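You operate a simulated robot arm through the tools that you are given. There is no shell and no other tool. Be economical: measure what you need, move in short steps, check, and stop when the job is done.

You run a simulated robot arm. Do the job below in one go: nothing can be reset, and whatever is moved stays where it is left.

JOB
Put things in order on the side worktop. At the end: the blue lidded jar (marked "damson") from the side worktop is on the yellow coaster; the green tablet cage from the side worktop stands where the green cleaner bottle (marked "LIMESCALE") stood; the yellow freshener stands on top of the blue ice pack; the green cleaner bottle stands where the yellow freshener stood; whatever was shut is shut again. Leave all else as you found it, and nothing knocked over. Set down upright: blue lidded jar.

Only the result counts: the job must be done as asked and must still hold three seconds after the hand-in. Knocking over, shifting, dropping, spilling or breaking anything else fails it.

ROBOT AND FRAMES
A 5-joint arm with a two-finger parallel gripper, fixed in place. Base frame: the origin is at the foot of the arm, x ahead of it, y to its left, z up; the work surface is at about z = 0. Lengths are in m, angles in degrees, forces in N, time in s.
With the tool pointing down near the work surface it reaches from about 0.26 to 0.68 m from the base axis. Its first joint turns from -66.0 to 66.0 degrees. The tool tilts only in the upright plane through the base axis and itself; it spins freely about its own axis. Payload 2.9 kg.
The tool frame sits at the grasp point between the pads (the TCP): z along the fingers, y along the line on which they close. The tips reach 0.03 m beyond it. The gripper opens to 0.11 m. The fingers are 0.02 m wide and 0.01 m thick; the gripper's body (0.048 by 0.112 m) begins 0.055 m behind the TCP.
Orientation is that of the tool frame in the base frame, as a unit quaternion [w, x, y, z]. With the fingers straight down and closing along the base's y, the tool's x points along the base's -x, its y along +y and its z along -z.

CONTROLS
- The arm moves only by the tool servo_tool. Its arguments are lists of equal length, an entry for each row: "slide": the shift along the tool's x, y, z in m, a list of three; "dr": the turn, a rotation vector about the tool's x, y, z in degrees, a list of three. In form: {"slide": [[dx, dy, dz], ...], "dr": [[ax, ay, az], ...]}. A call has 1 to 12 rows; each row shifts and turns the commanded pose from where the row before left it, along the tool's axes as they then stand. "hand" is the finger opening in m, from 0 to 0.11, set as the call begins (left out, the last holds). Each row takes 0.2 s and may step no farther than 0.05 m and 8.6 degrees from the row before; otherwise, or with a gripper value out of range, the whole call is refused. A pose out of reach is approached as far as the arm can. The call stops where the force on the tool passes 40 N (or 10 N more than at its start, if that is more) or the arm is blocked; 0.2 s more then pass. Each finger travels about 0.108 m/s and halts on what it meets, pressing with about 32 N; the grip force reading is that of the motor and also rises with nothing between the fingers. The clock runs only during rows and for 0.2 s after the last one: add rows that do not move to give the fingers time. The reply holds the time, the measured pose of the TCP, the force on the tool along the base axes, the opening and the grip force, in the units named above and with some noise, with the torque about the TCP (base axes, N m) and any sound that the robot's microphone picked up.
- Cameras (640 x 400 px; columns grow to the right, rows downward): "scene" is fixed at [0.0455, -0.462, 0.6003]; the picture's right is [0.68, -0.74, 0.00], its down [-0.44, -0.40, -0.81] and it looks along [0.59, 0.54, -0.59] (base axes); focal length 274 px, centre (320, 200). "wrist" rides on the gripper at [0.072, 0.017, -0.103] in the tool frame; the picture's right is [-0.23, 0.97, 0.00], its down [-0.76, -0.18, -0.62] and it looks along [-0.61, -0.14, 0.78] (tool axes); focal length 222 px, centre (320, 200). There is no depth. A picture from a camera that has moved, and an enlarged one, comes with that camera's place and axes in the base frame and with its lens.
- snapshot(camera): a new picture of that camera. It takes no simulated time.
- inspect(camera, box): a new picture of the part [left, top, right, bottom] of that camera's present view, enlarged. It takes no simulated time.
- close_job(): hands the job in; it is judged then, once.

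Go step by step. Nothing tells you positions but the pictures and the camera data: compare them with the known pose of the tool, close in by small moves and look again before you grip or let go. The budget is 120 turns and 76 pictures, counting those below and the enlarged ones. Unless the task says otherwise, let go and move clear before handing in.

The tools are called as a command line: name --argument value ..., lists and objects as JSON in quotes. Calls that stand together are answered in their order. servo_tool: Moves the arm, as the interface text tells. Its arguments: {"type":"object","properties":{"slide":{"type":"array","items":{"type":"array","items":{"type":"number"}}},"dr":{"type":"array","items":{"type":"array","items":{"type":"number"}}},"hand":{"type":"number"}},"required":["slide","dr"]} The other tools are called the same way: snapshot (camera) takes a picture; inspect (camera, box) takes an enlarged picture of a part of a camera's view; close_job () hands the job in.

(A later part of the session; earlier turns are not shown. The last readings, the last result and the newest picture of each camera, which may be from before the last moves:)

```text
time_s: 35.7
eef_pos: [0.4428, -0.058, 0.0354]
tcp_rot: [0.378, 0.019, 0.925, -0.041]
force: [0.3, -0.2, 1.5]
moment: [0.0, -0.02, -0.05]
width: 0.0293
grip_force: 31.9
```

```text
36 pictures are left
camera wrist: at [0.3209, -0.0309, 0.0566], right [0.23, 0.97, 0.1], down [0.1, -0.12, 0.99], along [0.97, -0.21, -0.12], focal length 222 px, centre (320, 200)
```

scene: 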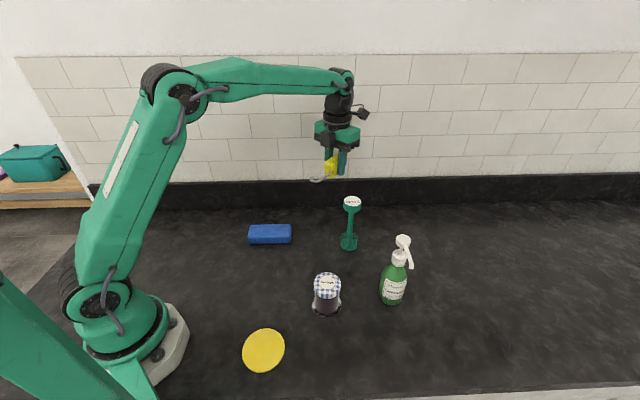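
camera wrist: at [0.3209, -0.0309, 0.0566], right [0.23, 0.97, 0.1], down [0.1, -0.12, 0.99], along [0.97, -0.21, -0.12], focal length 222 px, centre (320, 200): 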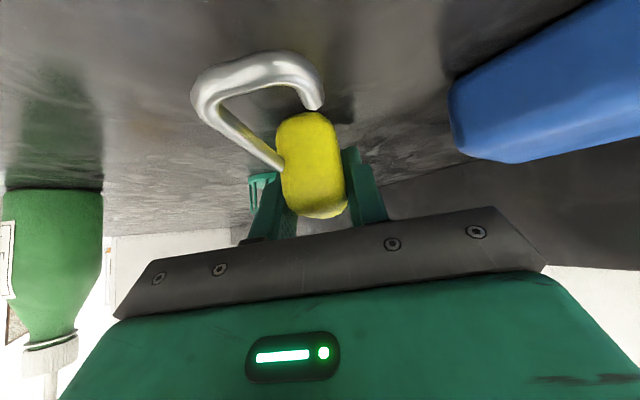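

It's gripped again. I'll lift high before spinning.

servo_tool --slide '[[-0.0132, -0.0012, -0.0133], [-0.0264, -0.0023, -0.0265], [-0.0264, -0.0023, -0.0265], [-0.0264, -0.0023, -0.0265], [-0.0264, -0.0023, -0.0265], [-0.0264, -0.0023, -0.0265], [-0.02, -0.0015, -0.02]]' --dr '[[0, 0, 0], [0, 0, 0], [0, 0, 0], [0, 0, 0], [0, 0, 0], [0, 0, 0], [0, 0, 0]]'

servo_tool --slide '[[0, 0, 0], [0, 0, 0], [0, 0, 0], [0, 0, 0], [0, 0, 0], [0, 0, 0], [0, 0, 0], [0, 0, 0], [0, 0, 0], [0, 0, 0]]' --dr '[[0, 0, -8.5], [0, 0, -8.5], [0, 0, -8.5], [0, 0, -8.5], [0, 0, -8.5], [0, 0, -8.5], [0, 0, -8.5], [0, 0, -8.5], [0, 0, -8.5], [0, 0, -8.5]]'

servo_tool --slide '[[0, 0, 0], [0, 0, 0], [0, 0, 0], [0, 0, 0], [0, 0, 0], [0, 0, 0], [0, 0, 0], [0, 0, 0], [0, 0, 0], [0, 0, 0]]' --dr '[[0, 0, -8.5], [0, 0, -8.5], [0, 0, -8.5], [0, 0, -8.5], [0, 0, -8.5], [0, 0, -8.5], [0, 0, -8.5], [0, 0, -8.5], [0, 0, -8.5], [0, 0, -8.5]]'

inspect --camera "scene" --box '[230, 80, 422, 260]'

```text
time_s: 37.3
eef_pos: [0.4441, -0.0558, 0.2696]
tcp_rot: [0.377, 0.018, 0.925, -0.039]
force: [-0.3, -0.8, -1.7]
moment: [0.0, 0.0, 0.02]
width: 0.0292
grip_force: 31.9
```

```text
time_s: 39.5
eef_pos: [0.4443, -0.0562, 0.2692]
tcp_rot: [0.251, -0.612, 0.694, -0.285]
force: [-0.1, -0.3, -0.5]
moment: [-0.05, -0.01, -0.02]
width: 0.0291
grip_force: 31.4
```

```text
time_s: 41.7
eef_pos: [0.4454, -0.0569, 0.2683]
tcp_rot: [-0.002, 0.917, -0.12, 0.381]
force: [0.1, -0.2, -1.0]
moment: [0.03, 0.02, -0.01]
width: 0.0294
grip_force: 31.3
```

```text
2.22 times, centred on (326, 170) of scene
camera zoom: at [0.0455, -0.462, 0.6003], right [0.68, -0.74, 0.0], down [-0.44, -0.4, -0.81], along [0.59, 0.54, -0.59], focal length 608 px, centre (307, 267)
```

zoom: 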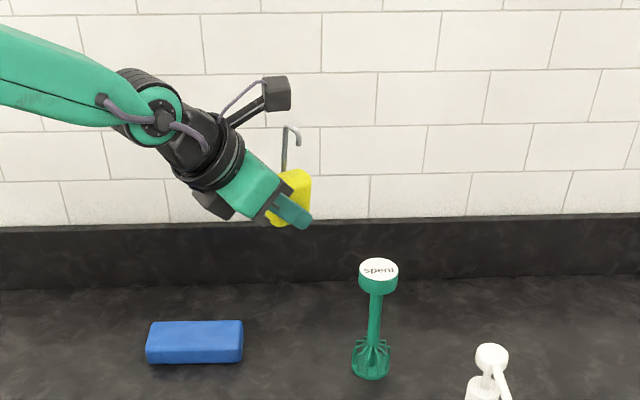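

The freshener is upright in the gripper now. I'll swing it round to above the ice pack, which is centred near (0.399, 0.066) with its top at about 0.03, keeping the tilt in the arm's plane.

servo_tool --slide '[[-0.0126, -0.0295, -0.01], [-0.0126, -0.0295, -0.01], [-0.0126, -0.0295, -0.01], [-0.0126, -0.0295, -0.01], [0, 0, 0], [-0.0235, 0.0021, 0.0236], [-0.0235, 0.0021, 0.0236], [-0.0235, 0.0021, 0.0236], [0, 0, 0]]' --dr '[[2.92, -0.26, -2.93], [2.92, -0.26, -2.93], [2.92, -0.26, -2.93], [2.92, -0.26, -2.93], [0, 0, 0], [0, 0, 0], [0, 0, 0], [0, 0, 0], [0, 0, 0]]'

snapshot --camera "wrist"

inspect --camera "scene" --box '[210, 130, 338, 250]'

```text
time_s: 43.7
eef_pos: [0.3921, 0.0872, 0.1673]
tcp_rot: [-0.066, 0.924, 0.041, 0.374]
force: [0.7, -0.1, 0.2]
moment: [-0.01, 0.05, 0.0]
width: 0.0291
grip_force: 32.3
out of reach, approached as far as the arm can: row 1, 2
```

```text
34 pictures are left
camera wrist: at [0.3749, 0.0572, 0.2914], right [-0.04, -0.97, -0.25], down [-1.0, 0.06, -0.07], along [0.08, 0.24, -0.97], focal length 222 px, centre (320, 200)
```

wrist: 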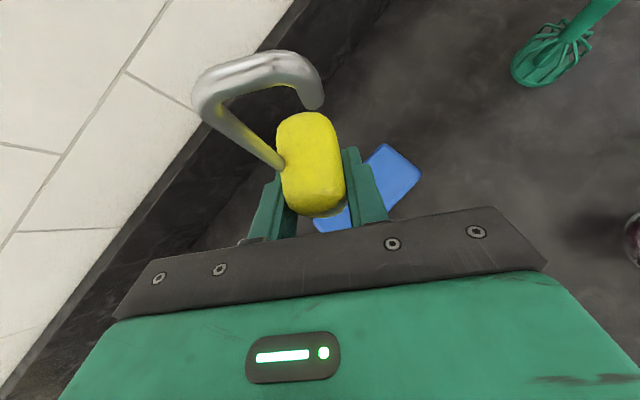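

```text
3.33 times, centred on (274, 190) of scene
camera zoom: at [0.0455, -0.462, 0.6003], right [0.68, -0.74, 0.0], down [-0.44, -0.4, -0.81], along [0.59, 0.54, -0.59], focal length 912 px, centre (473, 233)
```

zoom: 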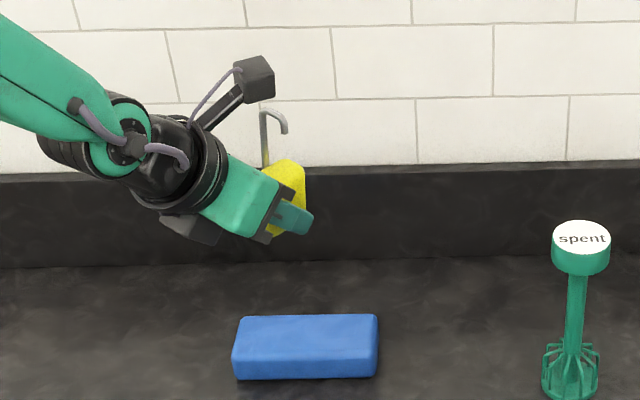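

The freshener is still upright to within 2° but sits slightly off in azimuth. I'll correct the position over the pack and descend partway.

servo_tool --slide '[[-0.0035, 0.0223, -0.0063], [0, 0, 0], [-0.024, 0.003, 0.0245], [-0.0209, 0.0027, 0.0213], [0, 0, 0]]' --dr '[[-2.16, 0.28, 2.2], [0, 0, 0], [0, 0, 0], [0, 0, 0], [0, 0, 0]]'

inspect --camera "scene" --box '[226, 160, 322, 250]'

snapshot --camera "wrist"

```text
time_s: 44.9
eef_pos: [0.3881, 0.0623, 0.1049]
tcp_rot: [-0.056, 0.924, 0.014, 0.377]
force: [-0.5, 0.5, -0.4]
moment: [-0.01, 0.0, 0.01]
width: 0.0294
grip_force: 31.6
```

```text
4.44 times, centred on (274, 205) of scene
camera zoom: at [0.0455, -0.462, 0.6003], right [0.68, -0.74, 0.0], down [-0.44, -0.4, -0.81], along [0.59, 0.54, -0.59], focal length 1215 px, centre (524, 178)
```

zoom: 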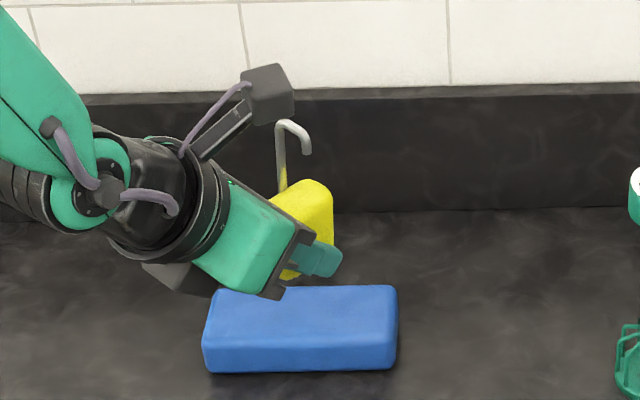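

```text
31 pictures are left
camera wrist: at [0.3697, 0.033, 0.2275], right [-0.1, -0.96, -0.25], down [-0.99, 0.12, -0.07], along [0.1, 0.24, -0.97], focal length 222 px, centre (320, 200)
```

wrist: 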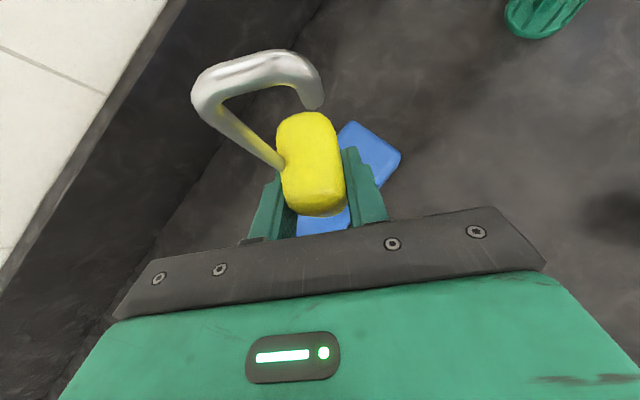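

The freshener is about 7 mm short of the pack centre in y. I'll shift it and descend to just above.

servo_tool --slide '[[-0.0101, -0.002, 0.0113], [-0.0102, -0.002, 0.0114], [0, 0, 0]]' --dr '[[0, 0, 0], [0, 0, 0], [0, 0, 0]]'

inspect --camera "scene" --box '[240, 190, 320, 250]'

```text
time_s: 45.7
eef_pos: [0.3867, 0.0688, 0.0749]
tcp_rot: [-0.058, 0.925, 0.017, 0.376]
force: [0.9, 0.1, -1.1]
moment: [-0.01, 0.01, -0.02]
width: 0.0293
grip_force: 32.2
```

```text
6.67 times, centred on (280, 220) of scene
camera zoom: at [0.0455, -0.462, 0.6003], right [0.68, -0.74, 0.0], down [-0.44, -0.4, -0.81], along [0.59, 0.54, -0.59], focal length 1823 px, centre (587, 67)
```

zoom: 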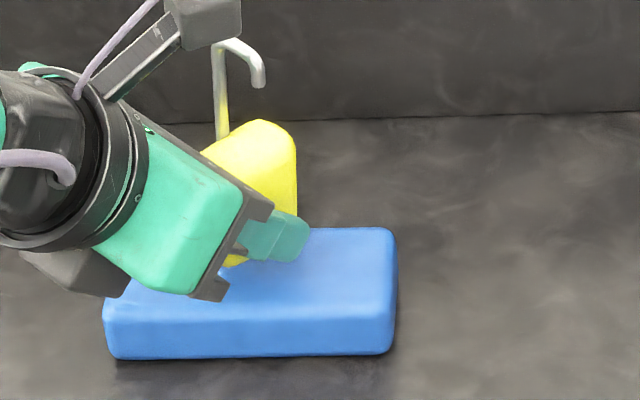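

The placement looks centred. I'll descend in small steps until contact.

servo_tool --slide '[[-0.0028, 0.0004, 0.0028], [-0.0028, 0.0004, 0.0028], [-0.0014, 0.0002, 0.0014], [0, 0, 0]]' --dr '[[0, 0, 0], [0, 0, 0], [0, 0, 0], [0, 0, 0]]'

servo_tool --slide '[[-0.0014, 0.0002, 0.0014], [0, 0, 0]]' --dr '[[0, 0, 0], [0, 0, 0]]'

inspect --camera "scene" --box '[240, 190, 320, 250]'

```text
time_s: 46.7
eef_pos: [0.3868, 0.0681, 0.0649]
tcp_rot: [-0.059, 0.925, 0.018, 0.375]
force: [0.4, -0.1, -0.2]
moment: [-0.01, -0.01, 0.01]
width: 0.0292
grip_force: 32.3
```

```text
time_s: 47.3
eef_pos: [0.3877, 0.0683, 0.0651]
tcp_rot: [-0.059, 0.924, 0.018, 0.377]
force: [-3.3, -0.9, 11.3]
moment: [-0.23, -0.12, -0.02]
width: 0.0292
grip_force: 31.7
```

```text
6.67 times, centred on (280, 220) of scene
camera zoom: at [0.0455, -0.462, 0.6003], right [0.68, -0.74, 0.0], down [-0.44, -0.4, -0.81], along [0.59, 0.54, -0.59], focal length 1823 px, centre (587, 67)
```

zoom: 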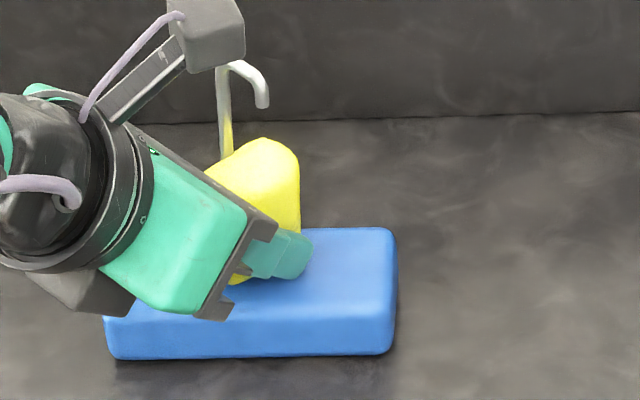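

The pack is in contact now. I'll open the fingers and then back away along the tool axis.

servo_tool --slide '[[0, 0, 0], [0, 0, 0], [0, 0, 0]]' --dr '[[0, 0, 0], [0, 0, 0], [0, 0, 0]]' --hand 0.06

inspect --camera "scene" --box '[240, 190, 320, 250]'

servo_tool --slide '[[0, 0, -0.01], [0, 0, -0.02], [0, 0, -0.03], [0, 0, -0.04]]' --dr '[[0, 0, 0], [0, 0, 0], [0, 0, 0], [0, 0, 0]]'

snapshot --camera "scene"

```text
time_s: 48.1
eef_pos: [0.389, 0.0673, 0.0651]
tcp_rot: [-0.059, 0.923, 0.018, 0.38]
force: [5.1, 4.8, 21.1]
moment: [-0.52, -0.57, 0.24]
width: 0.0565
grip_force: 0.0
```

```text
6.67 times, centred on (280, 220) of scene
camera zoom: at [0.0454, -0.462, 0.6003], right [0.68, -0.74, 0.0], down [-0.44, -0.4, -0.81], along [0.59, 0.54, -0.59], focal length 1823 px, centre (587, 67)
```

zoom: 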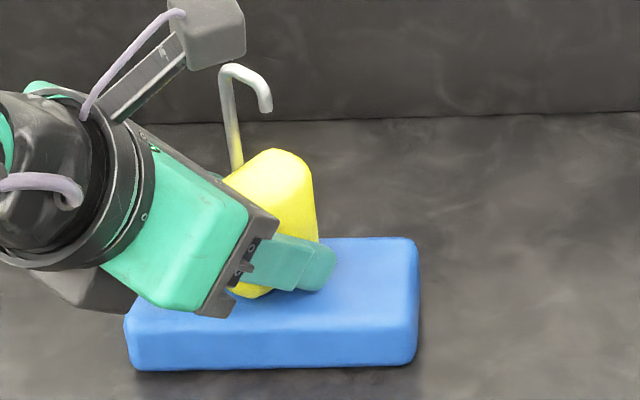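

```text
time_s: 49.1
eef_pos: [0.3746, 0.0719, 0.145]
tcp_rot: [-0.064, 0.926, 0.021, 0.372]
force: [0.0, 0.5, -0.3]
moment: [0.03, 0.02, 0.01]
width: 0.0601
grip_force: 0.0
out of reach, approached as far as the arm can: row 1, 2, 3, 4
```

```text
27 pictures are left
```

scene: 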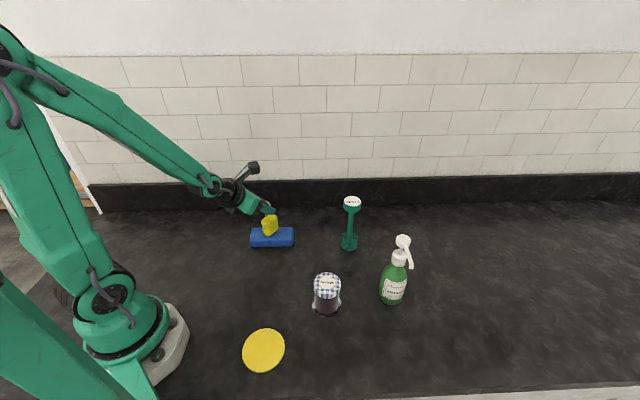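

The freshener stands on the pack, but the pack moved slightly as a fingertip dragged it on opening. I'll inspect to measure how far.

inspect --camera "scene" --box '[230, 180, 430, 305]'

inspect --camera "scene" --box '[240, 190, 320, 250]'

```text
3.20 times, centred on (330, 242) of scene
camera zoom: at [0.0456, -0.462, 0.6003], right [0.68, -0.74, 0.0], down [-0.44, -0.4, -0.81], along [0.59, 0.54, -0.59], focal length 875 px, centre (288, 64)
```

zoom: 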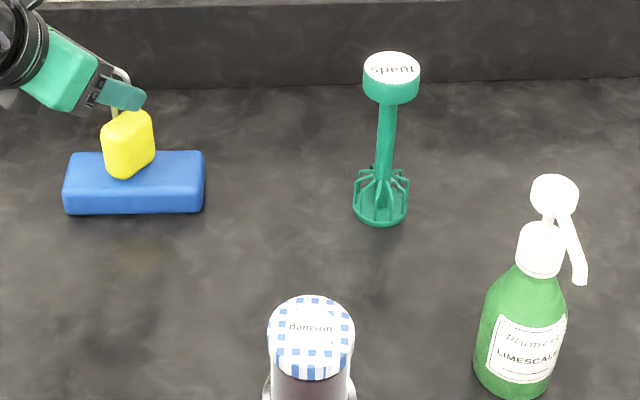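

```text
6.67 times, centred on (280, 220) of scene
camera zoom: at [0.0456, -0.462, 0.6003], right [0.68, -0.74, 0.0], down [-0.44, -0.4, -0.81], along [0.59, 0.54, -0.59], focal length 1823 px, centre (587, 67)
```

zoom: 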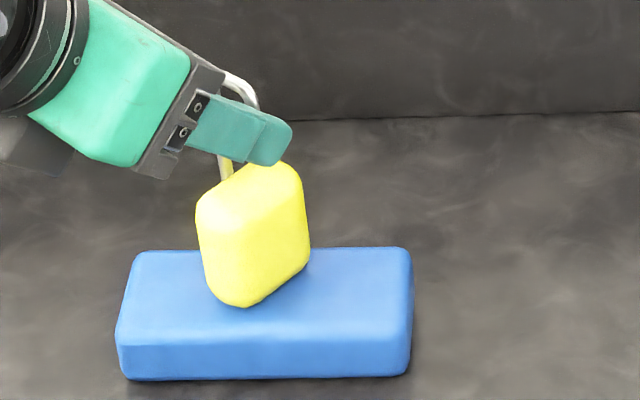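

The pack shifted roughly 1.5 cm, mostly in -y, so I'll plan to put it back by gripping its free right end. First I'll rise clear and remove the tilt.

servo_tool --slide '[[0.014, -0.0018, -0.0142], [0.021, -0.0027, -0.0213], [0.021, -0.0027, -0.0213], [0.021, -0.0027, -0.0213]]' --dr '[[0, 0, 0], [0, 0, 0], [0, 0, 0], [0, 0, 0]]'

servo_tool --slide '[[0, 0, 0], [0, 0, 0], [0, 0, 0], [0, 0, 0], [0, 0, 0], [0, 0, 0], [0, 0, 0]]' --dr '[[-0.97, -7.43, 0], [-0.97, -7.43, 0], [-0.97, -7.43, 0], [-0.97, -7.43, 0], [-0.97, -7.43, 0], [-0.97, -7.43, 0], [0, 0, 0]]'

inspect --camera "scene" --box '[230, 180, 430, 305]'

inspect --camera "scene" --box '[330, 190, 430, 252]'

```text
time_s: 50.1
eef_pos: [0.376, 0.0695, 0.2553]
tcp_rot: [-0.062, 0.925, 0.02, 0.374]
force: [0.2, -0.7, 0.1]
moment: [0.01, 0.02, 0.01]
width: 0.0601
grip_force: 0.1
```

```text
time_s: 51.7
eef_pos: [0.375, 0.0686, 0.2541]
tcp_rot: [0.001, 1.0, 0.025, -0.005]
force: [0.2, -0.1, 0.4]
moment: [0.01, -0.02, 0.03]
width: 0.0599
grip_force: 0.0
```

```text
3.20 times, centred on (330, 242) of scene
camera zoom: at [0.0455, -0.462, 0.6003], right [0.68, -0.74, 0.0], down [-0.44, -0.4, -0.81], along [0.59, 0.54, -0.59], focal length 875 px, centre (288, 64)
```

zoom: 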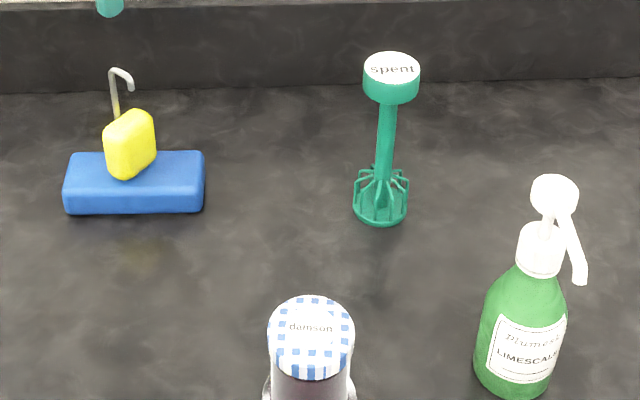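

```text
6.40 times, centred on (380, 221) of scene
camera zoom: at [0.0455, -0.462, 0.6003], right [0.68, -0.74, 0.0], down [-0.44, -0.4, -0.81], along [0.59, 0.54, -0.59], focal length 1750 px, centre (-64, 66)
```

zoom: 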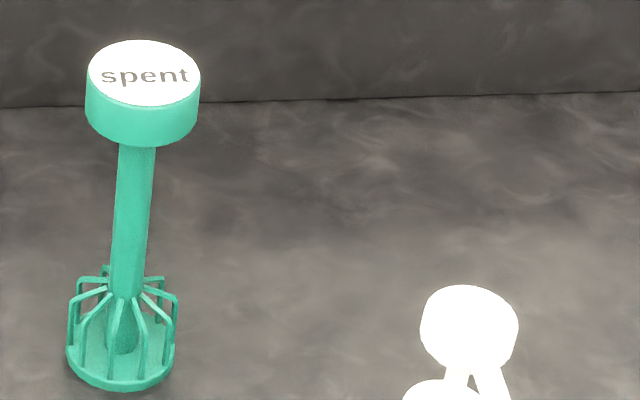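

The cage is unchanged; the flipped label was only a resolution artefact. The pack moved by about (-0.0035, -0.0147) without rotating, so I'll align over its free end.

servo_tool --slide '[[0, 0, 0], [0, 0, 0], [0, 0, 0], [0, 0, 0], [0, 0, 0], [0, 0, 0], [0.0375, -0.0037, 0], [0.0375, -0.0037, 0], [0, 0, 0.04], [0, 0, 0.04], [0, 0, 0.02]]' --dr '[[0, 0, 8.4], [0, 0, 8.4], [0, 0, 8.4], [0, 0, 8.4], [0, 0, 8.4], [0, 0, 8.3], [0, 0, 0], [0, 0, 0], [0, 0, 0], [0, 0, 0], [0, 0, 0]]' --hand 0.09

snapshot --camera "wrist"

```text
time_s: 54.1
eef_pos: [0.4326, 0.0206, 0.1533]
tcp_rot: [0.003, 0.915, -0.402, -0.004]
force: [-0.7, -0.2, 0.1]
moment: [0.0, -0.01, -0.01]
width: 0.09
grip_force: 0.2
```

```text
22 pictures are left
camera wrist: at [0.4697, -0.0445, 0.2552], right [-0.87, -0.49, 0.01], down [-0.38, 0.68, 0.63], along [-0.31, 0.54, -0.78], focal length 222 px, centre (320, 200)
```

wrist: 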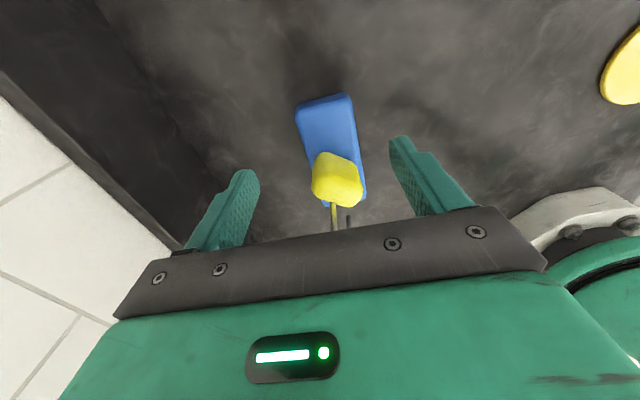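

The grip point is about 6 mm off along the closing axis and otherwise right. I'll correct that, descend, and close gently on the pack end.

servo_tool --slide '[[0, 0.0065, 0.037], [0, 0, 0.037], [0, 0, 0.036]]' --dr '[[0, 0, 0], [0, 0, 0], [0, 0, 0]]'

servo_tool --slide '[[0, 0, 0], [0, 0, 0], [0, 0, 0]]' --dr '[[0, 0, 0], [0, 0, 0], [0, 0, 0]]' --hand 0.05

inspect --camera "scene" --box '[230, 180, 430, 305]'

```text
time_s: 54.7
eef_pos: [0.4282, 0.0176, 0.089]
tcp_rot: [-0.001, 0.916, -0.402, 0.002]
force: [-5.2, -1.1, 25.4]
moment: [0.87, 0.54, 0.24]
width: 0.0901
grip_force: 0.0
stopped in row 3: the force on the tool passed its limit (the readings are from after the stop); the commanded pose is now the measured one
```

```text
time_s: 55.5
eef_pos: [0.4282, 0.017, 0.0867]
tcp_rot: [-0.001, 0.916, -0.402, 0.002]
force: [-5.7, -2.0, 37.1]
moment: [1.26, 0.99, 0.19]
width: 0.05
grip_force: 0.1
```

```text
3.20 times, centred on (330, 242) of scene
camera zoom: at [0.0453, -0.462, 0.6003], right [0.68, -0.74, 0.0], down [-0.44, -0.4, -0.81], along [0.59, 0.54, -0.59], focal length 875 px, centre (288, 64)
```

zoom: 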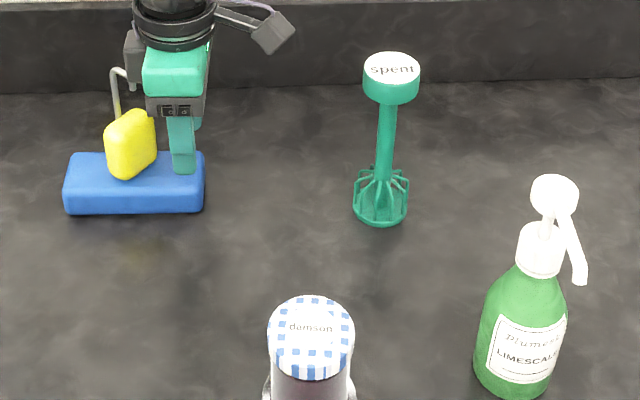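

The gripper's side box met the freshener's hook, so I'll rise straight up at once and check that everything is still standing.

servo_tool --slide '[[0, 0, -0.02], [0, 0, -0.04], [0, 0, -0.04]]' --dr '[[0, 0, 0], [0, 0, 0], [0, 0, 0]]' --hand 0.0

inspect --camera "scene" --box '[230, 180, 430, 305]'

```text
time_s: 56.3
eef_pos: [0.4277, 0.0179, 0.1862]
tcp_rot: [0.0, 0.915, -0.402, 0.0]
force: [0.0, -0.1, -0.1]
moment: [0.0, 0.03, 0.0]
width: 0.0
grip_force: 31.6
```

```text
3.20 times, centred on (330, 242) of scene
camera zoom: at [0.0455, -0.462, 0.6003], right [0.68, -0.74, 0.0], down [-0.44, -0.4, -0.81], along [0.59, 0.54, -0.59], focal length 875 px, centre (288, 64)
```

zoom: 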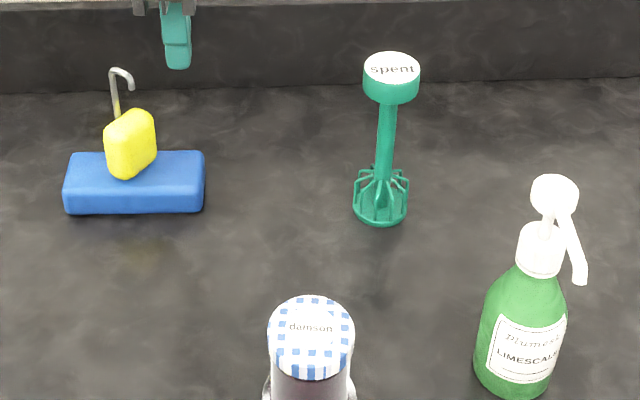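

The freshener and pack are unchanged. I'll push the pack back gently from its front face, with closed fingertips working near its ends and away from the hook.

servo_tool --slide '[[0, 0, 0], [0, 0, 0], [0, 0, 0], [0, 0, 0], [0, 0, 0], [0, 0, 0], [0, 0, 0], [0, 0, 0], [0, 0, 0], [0, 0, 0], [0, 0, 0]]' --dr '[[0, 0, 8.2], [0, 0, 8.2], [0, 0, 8.2], [0, 0, 8.2], [0, 0, 8.2], [0, 0, 8.2], [0, 0, 8.2], [0, 0, 8.2], [0, 0, 8.2], [0, 0, 8.2], [0, 0, 8.0]]'

servo_tool --slide '[[0.0293, 0.0012, 0], [0.0293, 0.0012, 0], [0, 0, 0.0365], [0, 0, 0.0365], [0, 0, 0.0365], [0, 0, 0.035], [0, 0, 0]]' --dr '[[0, 0, 0], [0, 0, 0], [0, 0, 0], [0, 0, 0], [0, 0, 0], [0, 0, 0], [0, 0, 0]]'

inspect --camera "scene" --box '[230, 180, 430, 305]'

```text
time_s: 58.7
eef_pos: [0.4276, 0.0174, 0.1861]
tcp_rot: [0.001, -0.361, 0.932, 0.0]
force: [-0.6, -0.1, 0.5]
moment: [0.01, -0.02, 0.0]
width: 0.0002
grip_force: 32.1
```

```text
time_s: 60.3
eef_pos: [0.3817, -0.021, 0.0415]
tcp_rot: [0.001, -0.362, 0.932, 0.0]
force: [0.4, 0.0, 1.0]
moment: [0.01, -0.01, -0.03]
width: 0.0002
grip_force: 31.8
```

```text
3.20 times, centred on (330, 242) of scene
camera zoom: at [0.0455, -0.462, 0.6003], right [0.68, -0.74, 0.0], down [-0.44, -0.4, -0.81], along [0.59, 0.54, -0.59], focal length 875 px, centre (288, 64)
```

zoom: 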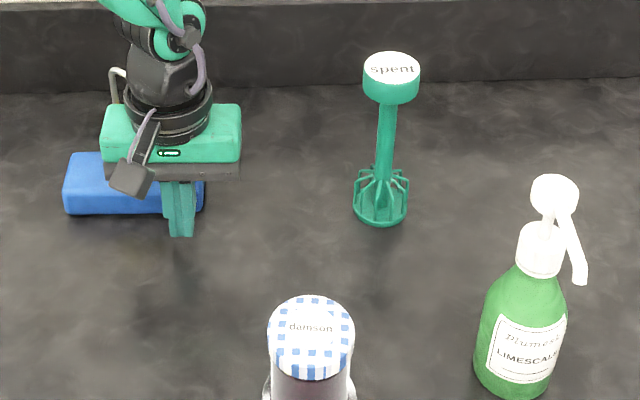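

The finger is outside the face near the right end, with everything clear. I'll advance in small steps and feel for contact.

servo_tool --slide '[[-0.009, 0, 0], [-0.009, 0, 0], [0, 0, 0]]' --dr '[[0, 0, 0], [0, 0, 0], [0, 0, 0]]'

servo_tool --slide '[[-0.003, 0, 0]]' --dr '[[0, 0, 0]]'

servo_tool --slide '[[-0.003, 0, 0]]' --dr '[[0, 0, 0]]'

servo_tool --slide '[[-0.003, 0, 0]]' --dr '[[0, 0, 0]]'

```text
time_s: 61.1
eef_pos: [0.3962, -0.009, 0.042]
tcp_rot: [0.0, -0.363, 0.932, 0.0]
force: [0.0, 0.9, 0.1]
moment: [0.04, -0.01, 0.03]
width: 0.0
grip_force: 32.5
```

```text
time_s: 61.5
eef_pos: [0.3975, -0.0065, 0.0431]
tcp_rot: [-0.001, -0.362, 0.932, 0.0]
force: [-0.8, -1.5, 0.8]
moment: [0.0, 0.01, 0.02]
width: 0.0
grip_force: 32.0
```

```text
time_s: 61.9
eef_pos: [0.4014, -0.0053, 0.0415]
tcp_rot: [0.0, -0.363, 0.932, 0.0]
force: [-0.8, -1.4, 1.0]
moment: [0.0, 0.0, -0.03]
width: 0.0001
grip_force: 31.6
```

```text
time_s: 62.3
eef_pos: [0.4031, -0.0023, 0.0428]
tcp_rot: [0.001, -0.362, 0.932, 0.001]
force: [-1.0, -1.5, 0.3]
moment: [0.0, 0.02, 0.01]
width: 0.0001
grip_force: 32.1
```

Contact began at about n = 0.289 with a light force. I'll push 4.5 mm more, then verify.

servo_tool --slide '[[-0.0025, 0, 0], [-0.002, 0, 0]]' --dr '[[0, 0, 0], [0, 0, 0]]'

inspect --camera "scene" --box '[230, 180, 430, 305]'

```text
time_s: 62.9
eef_pos: [0.4066, 0.0007, 0.0417]
tcp_rot: [0.0, -0.364, 0.932, 0.001]
force: [-0.8, -0.6, 0.2]
moment: [-0.04, 0.04, 0.03]
width: 0.0
grip_force: 31.9
```

```text
3.20 times, centred on (330, 242) of scene
camera zoom: at [0.0455, -0.462, 0.6003], right [0.68, -0.74, 0.0], down [-0.44, -0.4, -0.81], along [0.59, 0.54, -0.59], focal length 875 px, centre (288, 64)
```

zoom: 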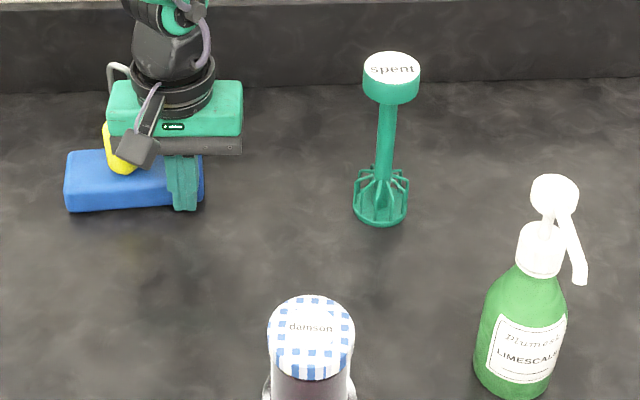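

The right end is restored. I'll retreat, move along to the left end, and push that to the same line.

servo_tool --slide '[[0.025, 0, 0], [0.025, 0, 0], [0, 0.045, 0], [0, 0.045, 0], [-0.017, 0, 0], [-0.017, 0, 0], [0, 0, 0]]' --dr '[[0, 0, 0], [0, 0, 0], [0, 0, 0], [0, 0, 0], [0, 0, 0], [0, 0, 0], [0, 0, 0]]'

servo_tool --slide '[[-0.003, 0, 0], [-0.003, 0, 0]]' --dr '[[0, 0, 0], [0, 0, 0]]'

servo_tool --slide '[[-0.003, 0, 0], [-0.003, 0, 0]]' --dr '[[0, 0, 0], [0, 0, 0]]'

inspect --camera "scene" --box '[230, 180, 430, 305]'

```text
time_s: 64.5
eef_pos: [0.3335, 0.0574, 0.0415]
tcp_rot: [0.001, -0.364, 0.931, 0.0]
force: [-0.1, 0.7, 0.1]
moment: [-0.01, 0.04, -0.02]
width: 0.0
grip_force: 31.9
```

```text
time_s: 65.1
eef_pos: [0.3388, 0.0595, 0.0402]
tcp_rot: [0.0, -0.363, 0.932, 0.0]
force: [-1.1, -0.1, 0.6]
moment: [-0.03, 0.02, -0.01]
width: 0.0
grip_force: 32.0
```

```text
time_s: 65.7
eef_pos: [0.3434, 0.065, 0.0422]
tcp_rot: [0.001, -0.363, 0.932, -0.001]
force: [-0.9, -1.3, 0.0]
moment: [-0.03, 0.02, -0.01]
width: 0.0
grip_force: 32.4
```

```text
3.20 times, centred on (330, 242) of scene
camera zoom: at [0.0455, -0.462, 0.6003], right [0.68, -0.74, 0.0], down [-0.44, -0.4, -0.81], along [0.59, 0.54, -0.59], focal length 875 px, centre (288, 64)
```

zoom: 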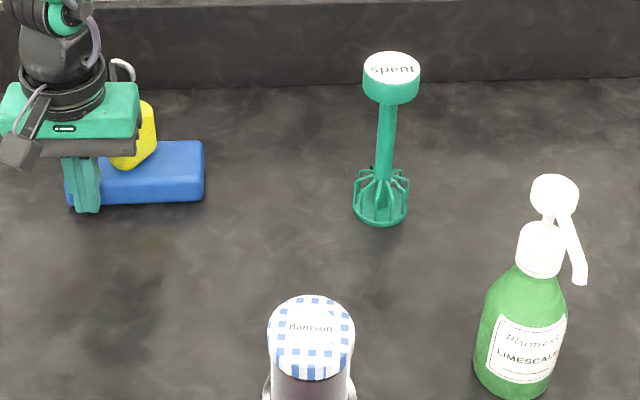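

The left end needs 3 mm more. Then I'll go round to the right end, which has to move about 8 mm back along the pack's length.

servo_tool --slide '[[-0.003, 0, 0], [0, 0, 0], [0.026, 0, 0], [0.026, 0, 0], [0, -0.047, 0], [0, -0.047, 0], [0, -0.046, 0], [-0.03, 0, 0], [-0.03, 0, 0], [-0.03, 0, 0], [0, 0, 0]]' --dr '[[0, 0, 0], [0, 0, 0], [0, 0, 0], [0, 0, 0], [0, 0, 0], [0, 0, 0], [0, 0, 0], [0, 0, 0], [0, 0, 0], [0, 0, 0], [0, 0, 0]]'

servo_tool --slide '[[0, 0.004, 0], [0, 0.004, 0]]' --dr '[[0, 0, 0], [0, 0, 0]]'

servo_tool --slide '[[0, 0.003, 0], [0, 0.003, 0]]' --dr '[[0, 0, 0], [0, 0, 0]]'

inspect --camera "scene" --box '[230, 180, 430, 305]'

```text
time_s: 68.1
eef_pos: [0.4669, -0.0119, 0.0414]
tcp_rot: [-0.001, -0.363, 0.932, 0.0]
force: [-0.3, 0.0, 0.3]
moment: [-0.01, 0.03, -0.03]
width: 0.0
grip_force: 32.4
```

```text
time_s: 68.7
eef_pos: [0.4614, -0.006, 0.0405]
tcp_rot: [0.001, -0.362, 0.932, 0.001]
force: [0.3, 0.8, -0.2]
moment: [0.03, 0.02, 0.02]
width: 0.0
grip_force: 32.0
```

```text
time_s: 69.3
eef_pos: [0.4566, -0.0031, 0.041]
tcp_rot: [0.0, -0.363, 0.932, 0.0]
force: [-0.5, -0.5, 0.4]
moment: [-0.01, 0.0, -0.05]
width: 0.0001
grip_force: 32.0
```

```text
3.20 times, centred on (330, 242) of scene
camera zoom: at [0.0455, -0.462, 0.6003], right [0.68, -0.74, 0.0], down [-0.44, -0.4, -0.81], along [0.59, 0.54, -0.59], focal length 875 px, centre (288, 64)
```

zoom: 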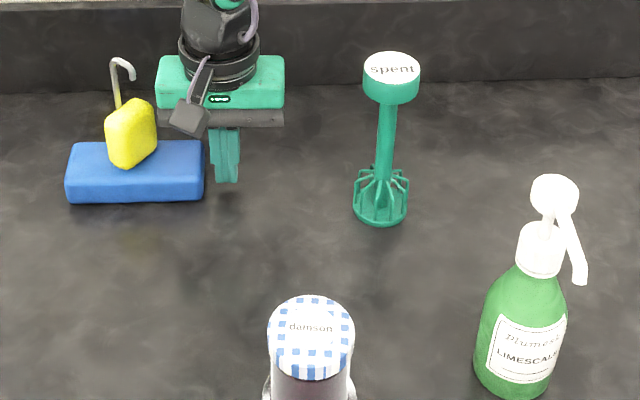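

There's still a small gap to the end face. I'll keep advancing, watching the force.

servo_tool --slide '[[0, 0.003, 0]]' --dr '[[0, 0, 0]]'

servo_tool --slide '[[0, 0.003, 0]]' --dr '[[0, 0, 0]]'

servo_tool --slide '[[0, 0.003, 0]]' --dr '[[0, 0, 0]]'

servo_tool --slide '[[0, 0.003, 0]]' --dr '[[0, 0, 0]]'

```text
time_s: 69.7
eef_pos: [0.4557, -0.0002, 0.0415]
tcp_rot: [0.001, -0.363, 0.932, -0.001]
force: [0.0, -0.2, -0.9]
moment: [-0.01, 0.01, 0.01]
width: 0.0003
grip_force: 31.8
```

```text
time_s: 70.1
eef_pos: [0.4546, 0.002, 0.0417]
tcp_rot: [0.001, -0.364, 0.931, -0.001]
force: [0.1, 0.0, -0.3]
moment: [-0.01, -0.02, 0.05]
width: 0.0001
grip_force: 32.0
```

```text
time_s: 70.5
eef_pos: [0.4516, 0.0055, 0.043]
tcp_rot: [0.001, -0.364, 0.932, 0.0]
force: [0.3, -0.8, 0.4]
moment: [0.02, 0.0, -0.01]
width: 0.0002
grip_force: 31.5
```

```text
time_s: 70.9
eef_pos: [0.4496, 0.0078, 0.0415]
tcp_rot: [0.0, -0.362, 0.932, 0.001]
force: [-0.9, 0.5, -0.4]
moment: [0.0, 0.05, 0.04]
width: 0.0
grip_force: 31.7
```

inspect --camera "scene" --box '[230, 180, 430, 305]'

```text
3.20 times, centred on (330, 242) of scene
camera zoom: at [0.0455, -0.462, 0.6003], right [0.68, -0.74, 0.0], down [-0.44, -0.4, -0.81], along [0.59, 0.54, -0.59], focal length 875 px, centre (288, 64)
```

zoom: 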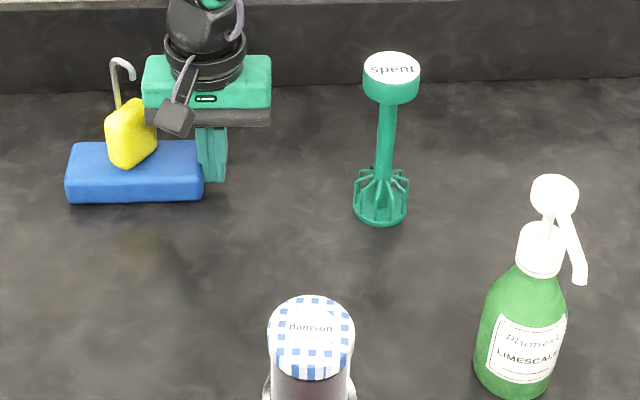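

The finger just touches the end face. I'll raise slightly for clearance and push about 4 mm, which is as far as the hook safely allows.

servo_tool --slide '[[0, -0.001, -0.005], [0, 0.002, 0], [0, 0.002, 0], [0, 0.002, 0], [0, 0, 0]]' --dr '[[0, 0, 0], [0, 0, 0], [0, 0, 0], [0, 0, 0], [0, 0, 0]]'

servo_tool --slide '[[0, -0.03, 0], [0, -0.03, 0], [0, 0, -0.045], [0, 0, -0.045], [0, 0, -0.045]]' --dr '[[0, 0, 0], [0, 0, 0], [0, 0, 0], [0, 0, 0], [0, 0, 0]]'

inspect --camera "scene" --box '[230, 180, 430, 305]'

```text
time_s: 72.1
eef_pos: [0.4476, 0.013, 0.0455]
tcp_rot: [0.0, -0.362, 0.932, 0.0]
force: [0.9, -0.2, 0.4]
moment: [-0.03, 0.0, -0.01]
width: 0.0
grip_force: 32.5
```

```text
time_s: 73.3
eef_pos: [0.4879, -0.0332, 0.1806]
tcp_rot: [-0.001, -0.362, 0.932, 0.0]
force: [-0.2, -0.2, -0.2]
moment: [-0.03, 0.03, 0.01]
width: 0.0
grip_force: 32.2
```

```text
3.20 times, centred on (330, 242) of scene
camera zoom: at [0.0455, -0.462, 0.6003], right [0.68, -0.74, 0.0], down [-0.44, -0.4, -0.81], along [0.59, 0.54, -0.59], focal length 875 px, centre (288, 64)
```

zoom: 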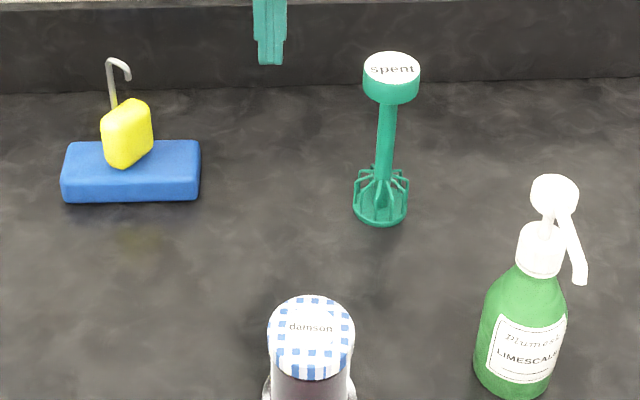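

The pack is back to within about 4 mm with the freshener standing on it. Next is the bottle: the yaw already suits its nozzle, so I'll rise and hover above it.

servo_tool --slide '[[0, 0, -0.035], [0, 0, -0.035], [0, 0, -0.035], [0.0345, -0.0321, 0], [0.0345, -0.0321, 0], [0.0345, -0.0321, 0], [0.0345, -0.0321, 0], [0.0345, -0.0321, 0], [0.0345, -0.0321, 0], [0, 0, 0]]' --dr '[[0, 0, 0], [0, 0, 0], [0, 0, 0], [0, 0, 0], [0, 0, 0], [0, 0, 0], [0, 0, 0], [0, 0, 0], [0, 0, 0], [0, 0, 0]]' --hand 0.08

snapshot --camera "wrist"

inspect --camera "scene" --box '[340, 140, 460, 310]'

```text
time_s: 75.5
eef_pos: [0.4666, -0.3157, 0.2849]
tcp_rot: [0.0, -0.364, 0.932, 0.0]
force: [-0.6, 0.0, -1.6]
moment: [0.0, -0.01, 0.0]
width: 0.08
grip_force: 0.0
```

```text
13 pictures are left
camera wrist: at [0.4015, -0.353, 0.3899], right [-0.49, 0.87, 0.0], down [0.68, 0.38, 0.62], along [0.54, 0.31, -0.78], focal length 222 px, centre (320, 200)
```

wrist: 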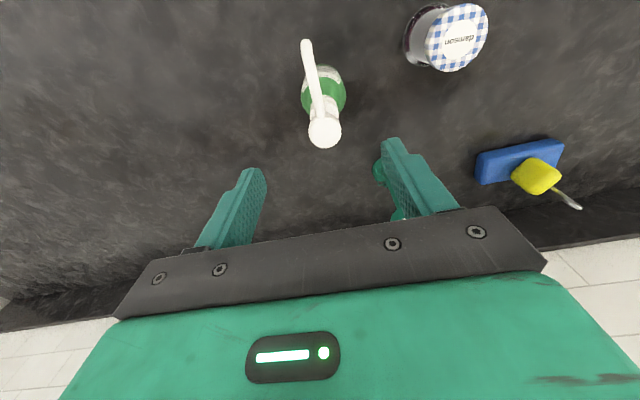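

```text
2.35 times, centred on (400, 225) of scene
camera zoom: at [0.0455, -0.462, 0.6003], right [0.68, -0.74, 0.0], down [-0.44, -0.4, -0.81], along [0.59, 0.54, -0.59], focal length 643 px, centre (132, 141)
```

zoom: 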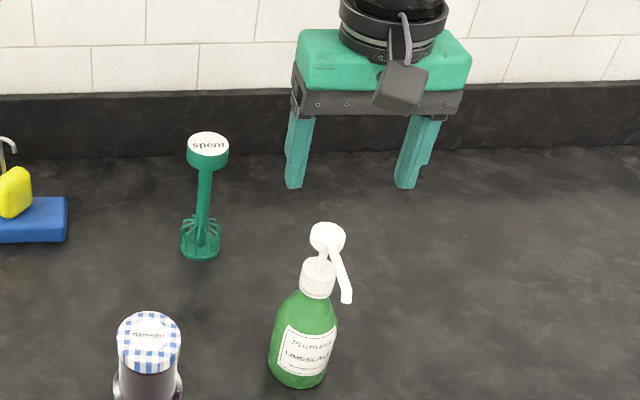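

The bottle's axis is at about (0.4655, -0.3115), with its head top near 0.197 and its collar about 0.13–0.165. I'll descend to grip the collar.

servo_tool --slide '[[-0.002, 0.0037, 0.032], [0, 0, 0.032], [0, 0, 0.032], [0, 0, 0.031], [0, 0, 0]]' --dr '[[0, 0, 0], [0, 0, 0], [0, 0, 0], [0, 0, 0], [0, 0, 0]]'

servo_tool --slide '[[0, 0, 0], [0, 0, 0], [0, 0, 0], [0, 0, 0]]' --dr '[[0, 0, 0], [0, 0, 0], [0, 0, 0], [0, 0, 0]]' --hand 0.0

inspect --camera "scene" --box '[350, 170, 450, 310]'

```text
time_s: 76.7
eef_pos: [0.4657, -0.3111, 0.1611]
tcp_rot: [0.0, -0.363, 0.932, -0.001]
force: [0.3, 0.1, 0.0]
moment: [0.03, 0.0, 0.02]
width: 0.0799
grip_force: 0.1
```

```text
time_s: 77.7
eef_pos: [0.4655, -0.3118, 0.1619]
tcp_rot: [0.0, -0.363, 0.932, 0.0]
force: [-0.4, -0.4, -0.2]
moment: [-0.02, -0.05, 0.04]
width: 0.0302
grip_force: 32.4
```

```text
2.86 times, centred on (400, 240) of scene
camera zoom: at [0.0455, -0.462, 0.6003], right [0.68, -0.74, 0.0], down [-0.44, -0.4, -0.81], along [0.59, 0.54, -0.59], focal length 781 px, centre (91, 86)
```

zoom: 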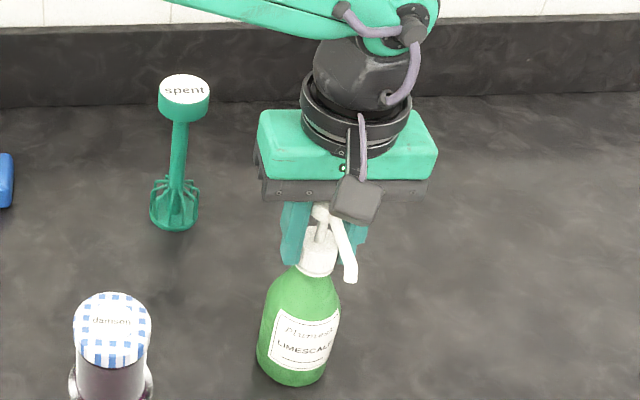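

The bottle is gripped at the collar with a width of 0.03. I'll lift about 3 cm, carry it to (0.620, -0.211), and look before lowering.

servo_tool --slide '[[0, 0, -0.008], [0, 0, -0.012], [0, 0, -0.01], [0, 0, 0]]' --dr '[[0, 0, 0], [0, 0, 0], [0, 0, 0], [0, 0, 0]]'

servo_tool --slide '[[-0.0227, -0.0038, 0], [-0.0227, -0.0038, 0], [-0.0227, -0.0038, 0], [-0.0227, -0.0038, 0], [-0.0227, -0.0038, 0], [-0.0227, -0.0038, 0], [-0.0227, -0.0038, 0], [-0.0227, -0.0038, 0], [0, 0, 0]]' --dr '[[0, 0, 0], [0, 0, 0], [0, 0, 0], [0, 0, 0], [0, 0, 0], [0, 0, 0], [0, 0, 0], [0, 0, 0], [0, 0, 0]]'

inspect --camera "scene" --box '[330, 150, 450, 260]'

```text
time_s: 78.7
eef_pos: [0.4641, -0.3096, 0.1907]
tcp_rot: [0.0, -0.362, 0.932, -0.001]
force: [0.8, 0.0, -2.3]
moment: [0.01, 0.05, -0.01]
width: 0.0301
grip_force: 31.9
```

```text
time_s: 80.7
eef_pos: [0.6171, -0.2117, 0.1894]
tcp_rot: [0.0, -0.363, 0.932, 0.0]
force: [0.1, 1.1, -1.3]
moment: [0.0, -0.01, -0.01]
width: 0.0302
grip_force: 32.6
```

```text
3.64 times, centred on (390, 205) of scene
camera zoom: at [0.0456, -0.462, 0.6003], right [0.68, -0.74, 0.0], down [-0.44, -0.4, -0.81], along [0.59, 0.54, -0.59], focal length 994 px, centre (66, 182)
```

zoom: 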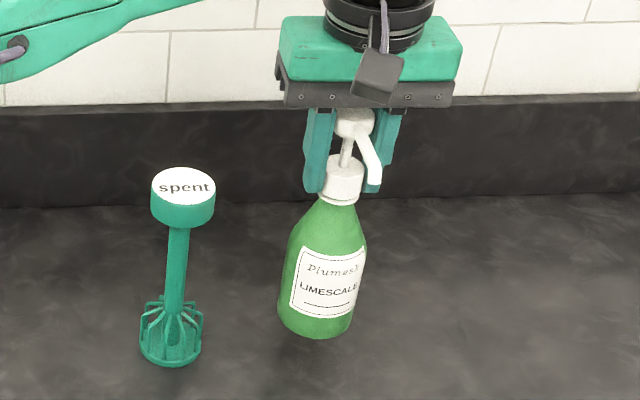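

The bottle is upright over the target. I'll lower it to the surface.

servo_tool --slide '[[-0.0025, -0.0015, 0.01], [0, 0, 0.01], [0, 0, 0.006], [0, 0, 0.0015], [0, 0, 0]]' --dr '[[0, 0, 0], [0, 0, 0], [0, 0, 0], [0, 0, 0], [0, 0, 0]]'

servo_tool --slide '[[0, 0, 0.0015], [0, 0, 0]]' --dr '[[0, 0, 0], [0, 0, 0]]'

```text
time_s: 81.9
eef_pos: [0.6211, -0.2104, 0.1621]
tcp_rot: [-0.001, -0.362, 0.932, 0.0]
force: [-0.9, -0.1, -2.7]
moment: [0.02, 0.0, 0.01]
width: 0.0304
grip_force: 31.3
```

```text
time_s: 82.5
eef_pos: [0.6205, -0.2112, 0.1616]
tcp_rot: [0.0, -0.363, 0.932, -0.001]
force: [-1.0, -1.1, 1.3]
moment: [-0.07, 0.24, 0.06]
width: 0.0302
grip_force: 32.0
```

The bottle is in contact with the surface. I'll open, rise, and slide back along the nozzle direction.

servo_tool --slide '[[0, 0, 0], [0, 0, 0], [0, 0, 0]]' --dr '[[0, 0, 0], [0, 0, 0], [0, 0, 0]]' --hand 0.08

servo_tool --slide '[[0, 0, -0.01], [0, 0, -0.015], [0.012, 0, -0.02], [0.015, 0, -0.025], [0.03, 0, -0.03], [0.04, 0, -0.02]]' --dr '[[0, 0, 0], [0, 0, 0], [0, 0, 0], [0, 0, 0], [0, 0, 0], [0, 0, 0]]'

snapshot --camera "scene"

```text
time_s: 83.3
eef_pos: [0.621, -0.2098, 0.1604]
tcp_rot: [0.0, -0.362, 0.932, 0.0]
force: [-0.2, -0.5, -0.7]
moment: [-0.02, -0.05, -0.04]
width: 0.0801
grip_force: 0.0
```

```text
time_s: 84.7
eef_pos: [0.5472, -0.274, 0.2821]
tcp_rot: [0.0, -0.363, 0.932, -0.001]
force: [0.7, 0.0, -0.6]
moment: [-0.01, -0.01, 0.02]
width: 0.0799
grip_force: 0.0
```

```text
9 pictures are left
```

scene: 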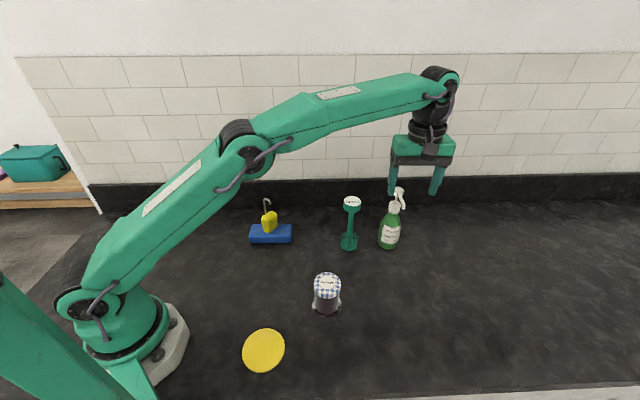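

The bottle stands in place. Next I'll hover over the cage near (0.534, -0.132).

servo_tool --slide '[[-0.0216, 0.0284, 0], [-0.0216, 0.0284, 0], [-0.0216, 0.0284, 0.005], [-0.0216, 0.0284, 0.005], [0, 0, 0.01], [0, 0, 0]]' --dr '[[0, 0, 0], [0, 0, 0], [0, 0, 0], [0, 0, 0], [0, 0, 0], [0, 0, 0]]'

snapshot --camera "wrist"

```text
time_s: 86.1
eef_pos: [0.5375, -0.1334, 0.2604]
tcp_rot: [0.001, -0.363, 0.932, -0.001]
force: [0.3, 0.7, -0.8]
moment: [0.03, 0.01, 0.01]
width: 0.0799
grip_force: 0.0
```

```text
8 pictures are left
camera wrist: at [0.4731, -0.17, 0.3634], right [-0.49, 0.87, 0.0], down [0.68, 0.38, 0.62], along [0.54, 0.31, -0.78], focal length 222 px, centre (320, 200)
```

wrist: 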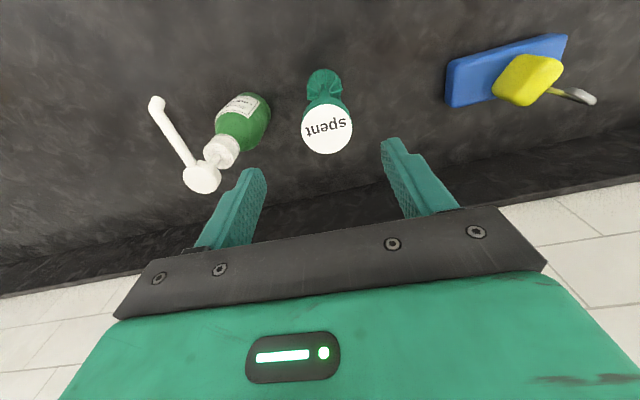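

The cage axis is at about (0.533, -0.128). I'll shift 6 mm, descend to the cap, and close.

servo_tool --slide '[[0, 0.006, 0.028], [0, 0, 0.028], [0, 0, 0.028], [0, 0, 0.026], [0, 0, 0]]' --dr '[[0, 0, 0], [0, 0, 0], [0, 0, 0], [0, 0, 0], [0, 0, 0]]'

servo_tool --slide '[[0, 0, 0], [0, 0, 0], [0, 0, 0], [0, 0, 0]]' --dr '[[0, 0, 0], [0, 0, 0], [0, 0, 0], [0, 0, 0]]' --hand 0.0

servo_tool --slide '[[0, 0, -0.008], [0, 0, -0.012], [0, 0, -0.02], [0, 0, 0]]' --dr '[[0, 0, 0], [0, 0, 0], [0, 0, 0], [0, 0, 0]]'

inspect --camera "scene" --box '[310, 150, 430, 260]'

```text
time_s: 87.3
eef_pos: [0.5336, -0.1285, 0.1504]
tcp_rot: [0.0, -0.362, 0.932, -0.001]
force: [0.1, -0.3, 0.2]
moment: [0.03, 0.0, 0.01]
width: 0.0802
grip_force: 0.1
```

```text
time_s: 88.3
eef_pos: [0.5324, -0.1289, 0.1504]
tcp_rot: [-0.001, -0.362, 0.932, 0.0]
force: [-0.1, -0.7, -0.7]
moment: [-0.01, -0.03, 0.0]
width: 0.047
grip_force: 31.7
```

```text
time_s: 89.3
eef_pos: [0.5323, -0.1287, 0.193]
tcp_rot: [0.0, -0.362, 0.932, -0.001]
force: [-0.2, -1.0, -1.5]
moment: [0.03, 0.0, -0.01]
width: 0.0474
grip_force: 32.2
```

```text
3.64 times, centred on (370, 205) of scene
camera zoom: at [0.0455, -0.462, 0.6003], right [0.68, -0.74, 0.0], down [-0.44, -0.4, -0.81], along [0.59, 0.54, -0.59], focal length 994 px, centre (138, 182)
```

zoom: 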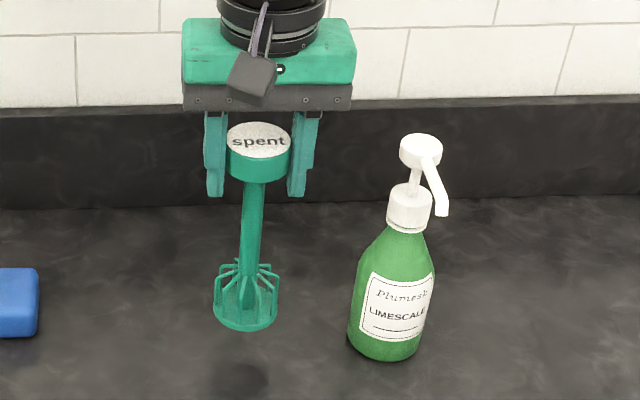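

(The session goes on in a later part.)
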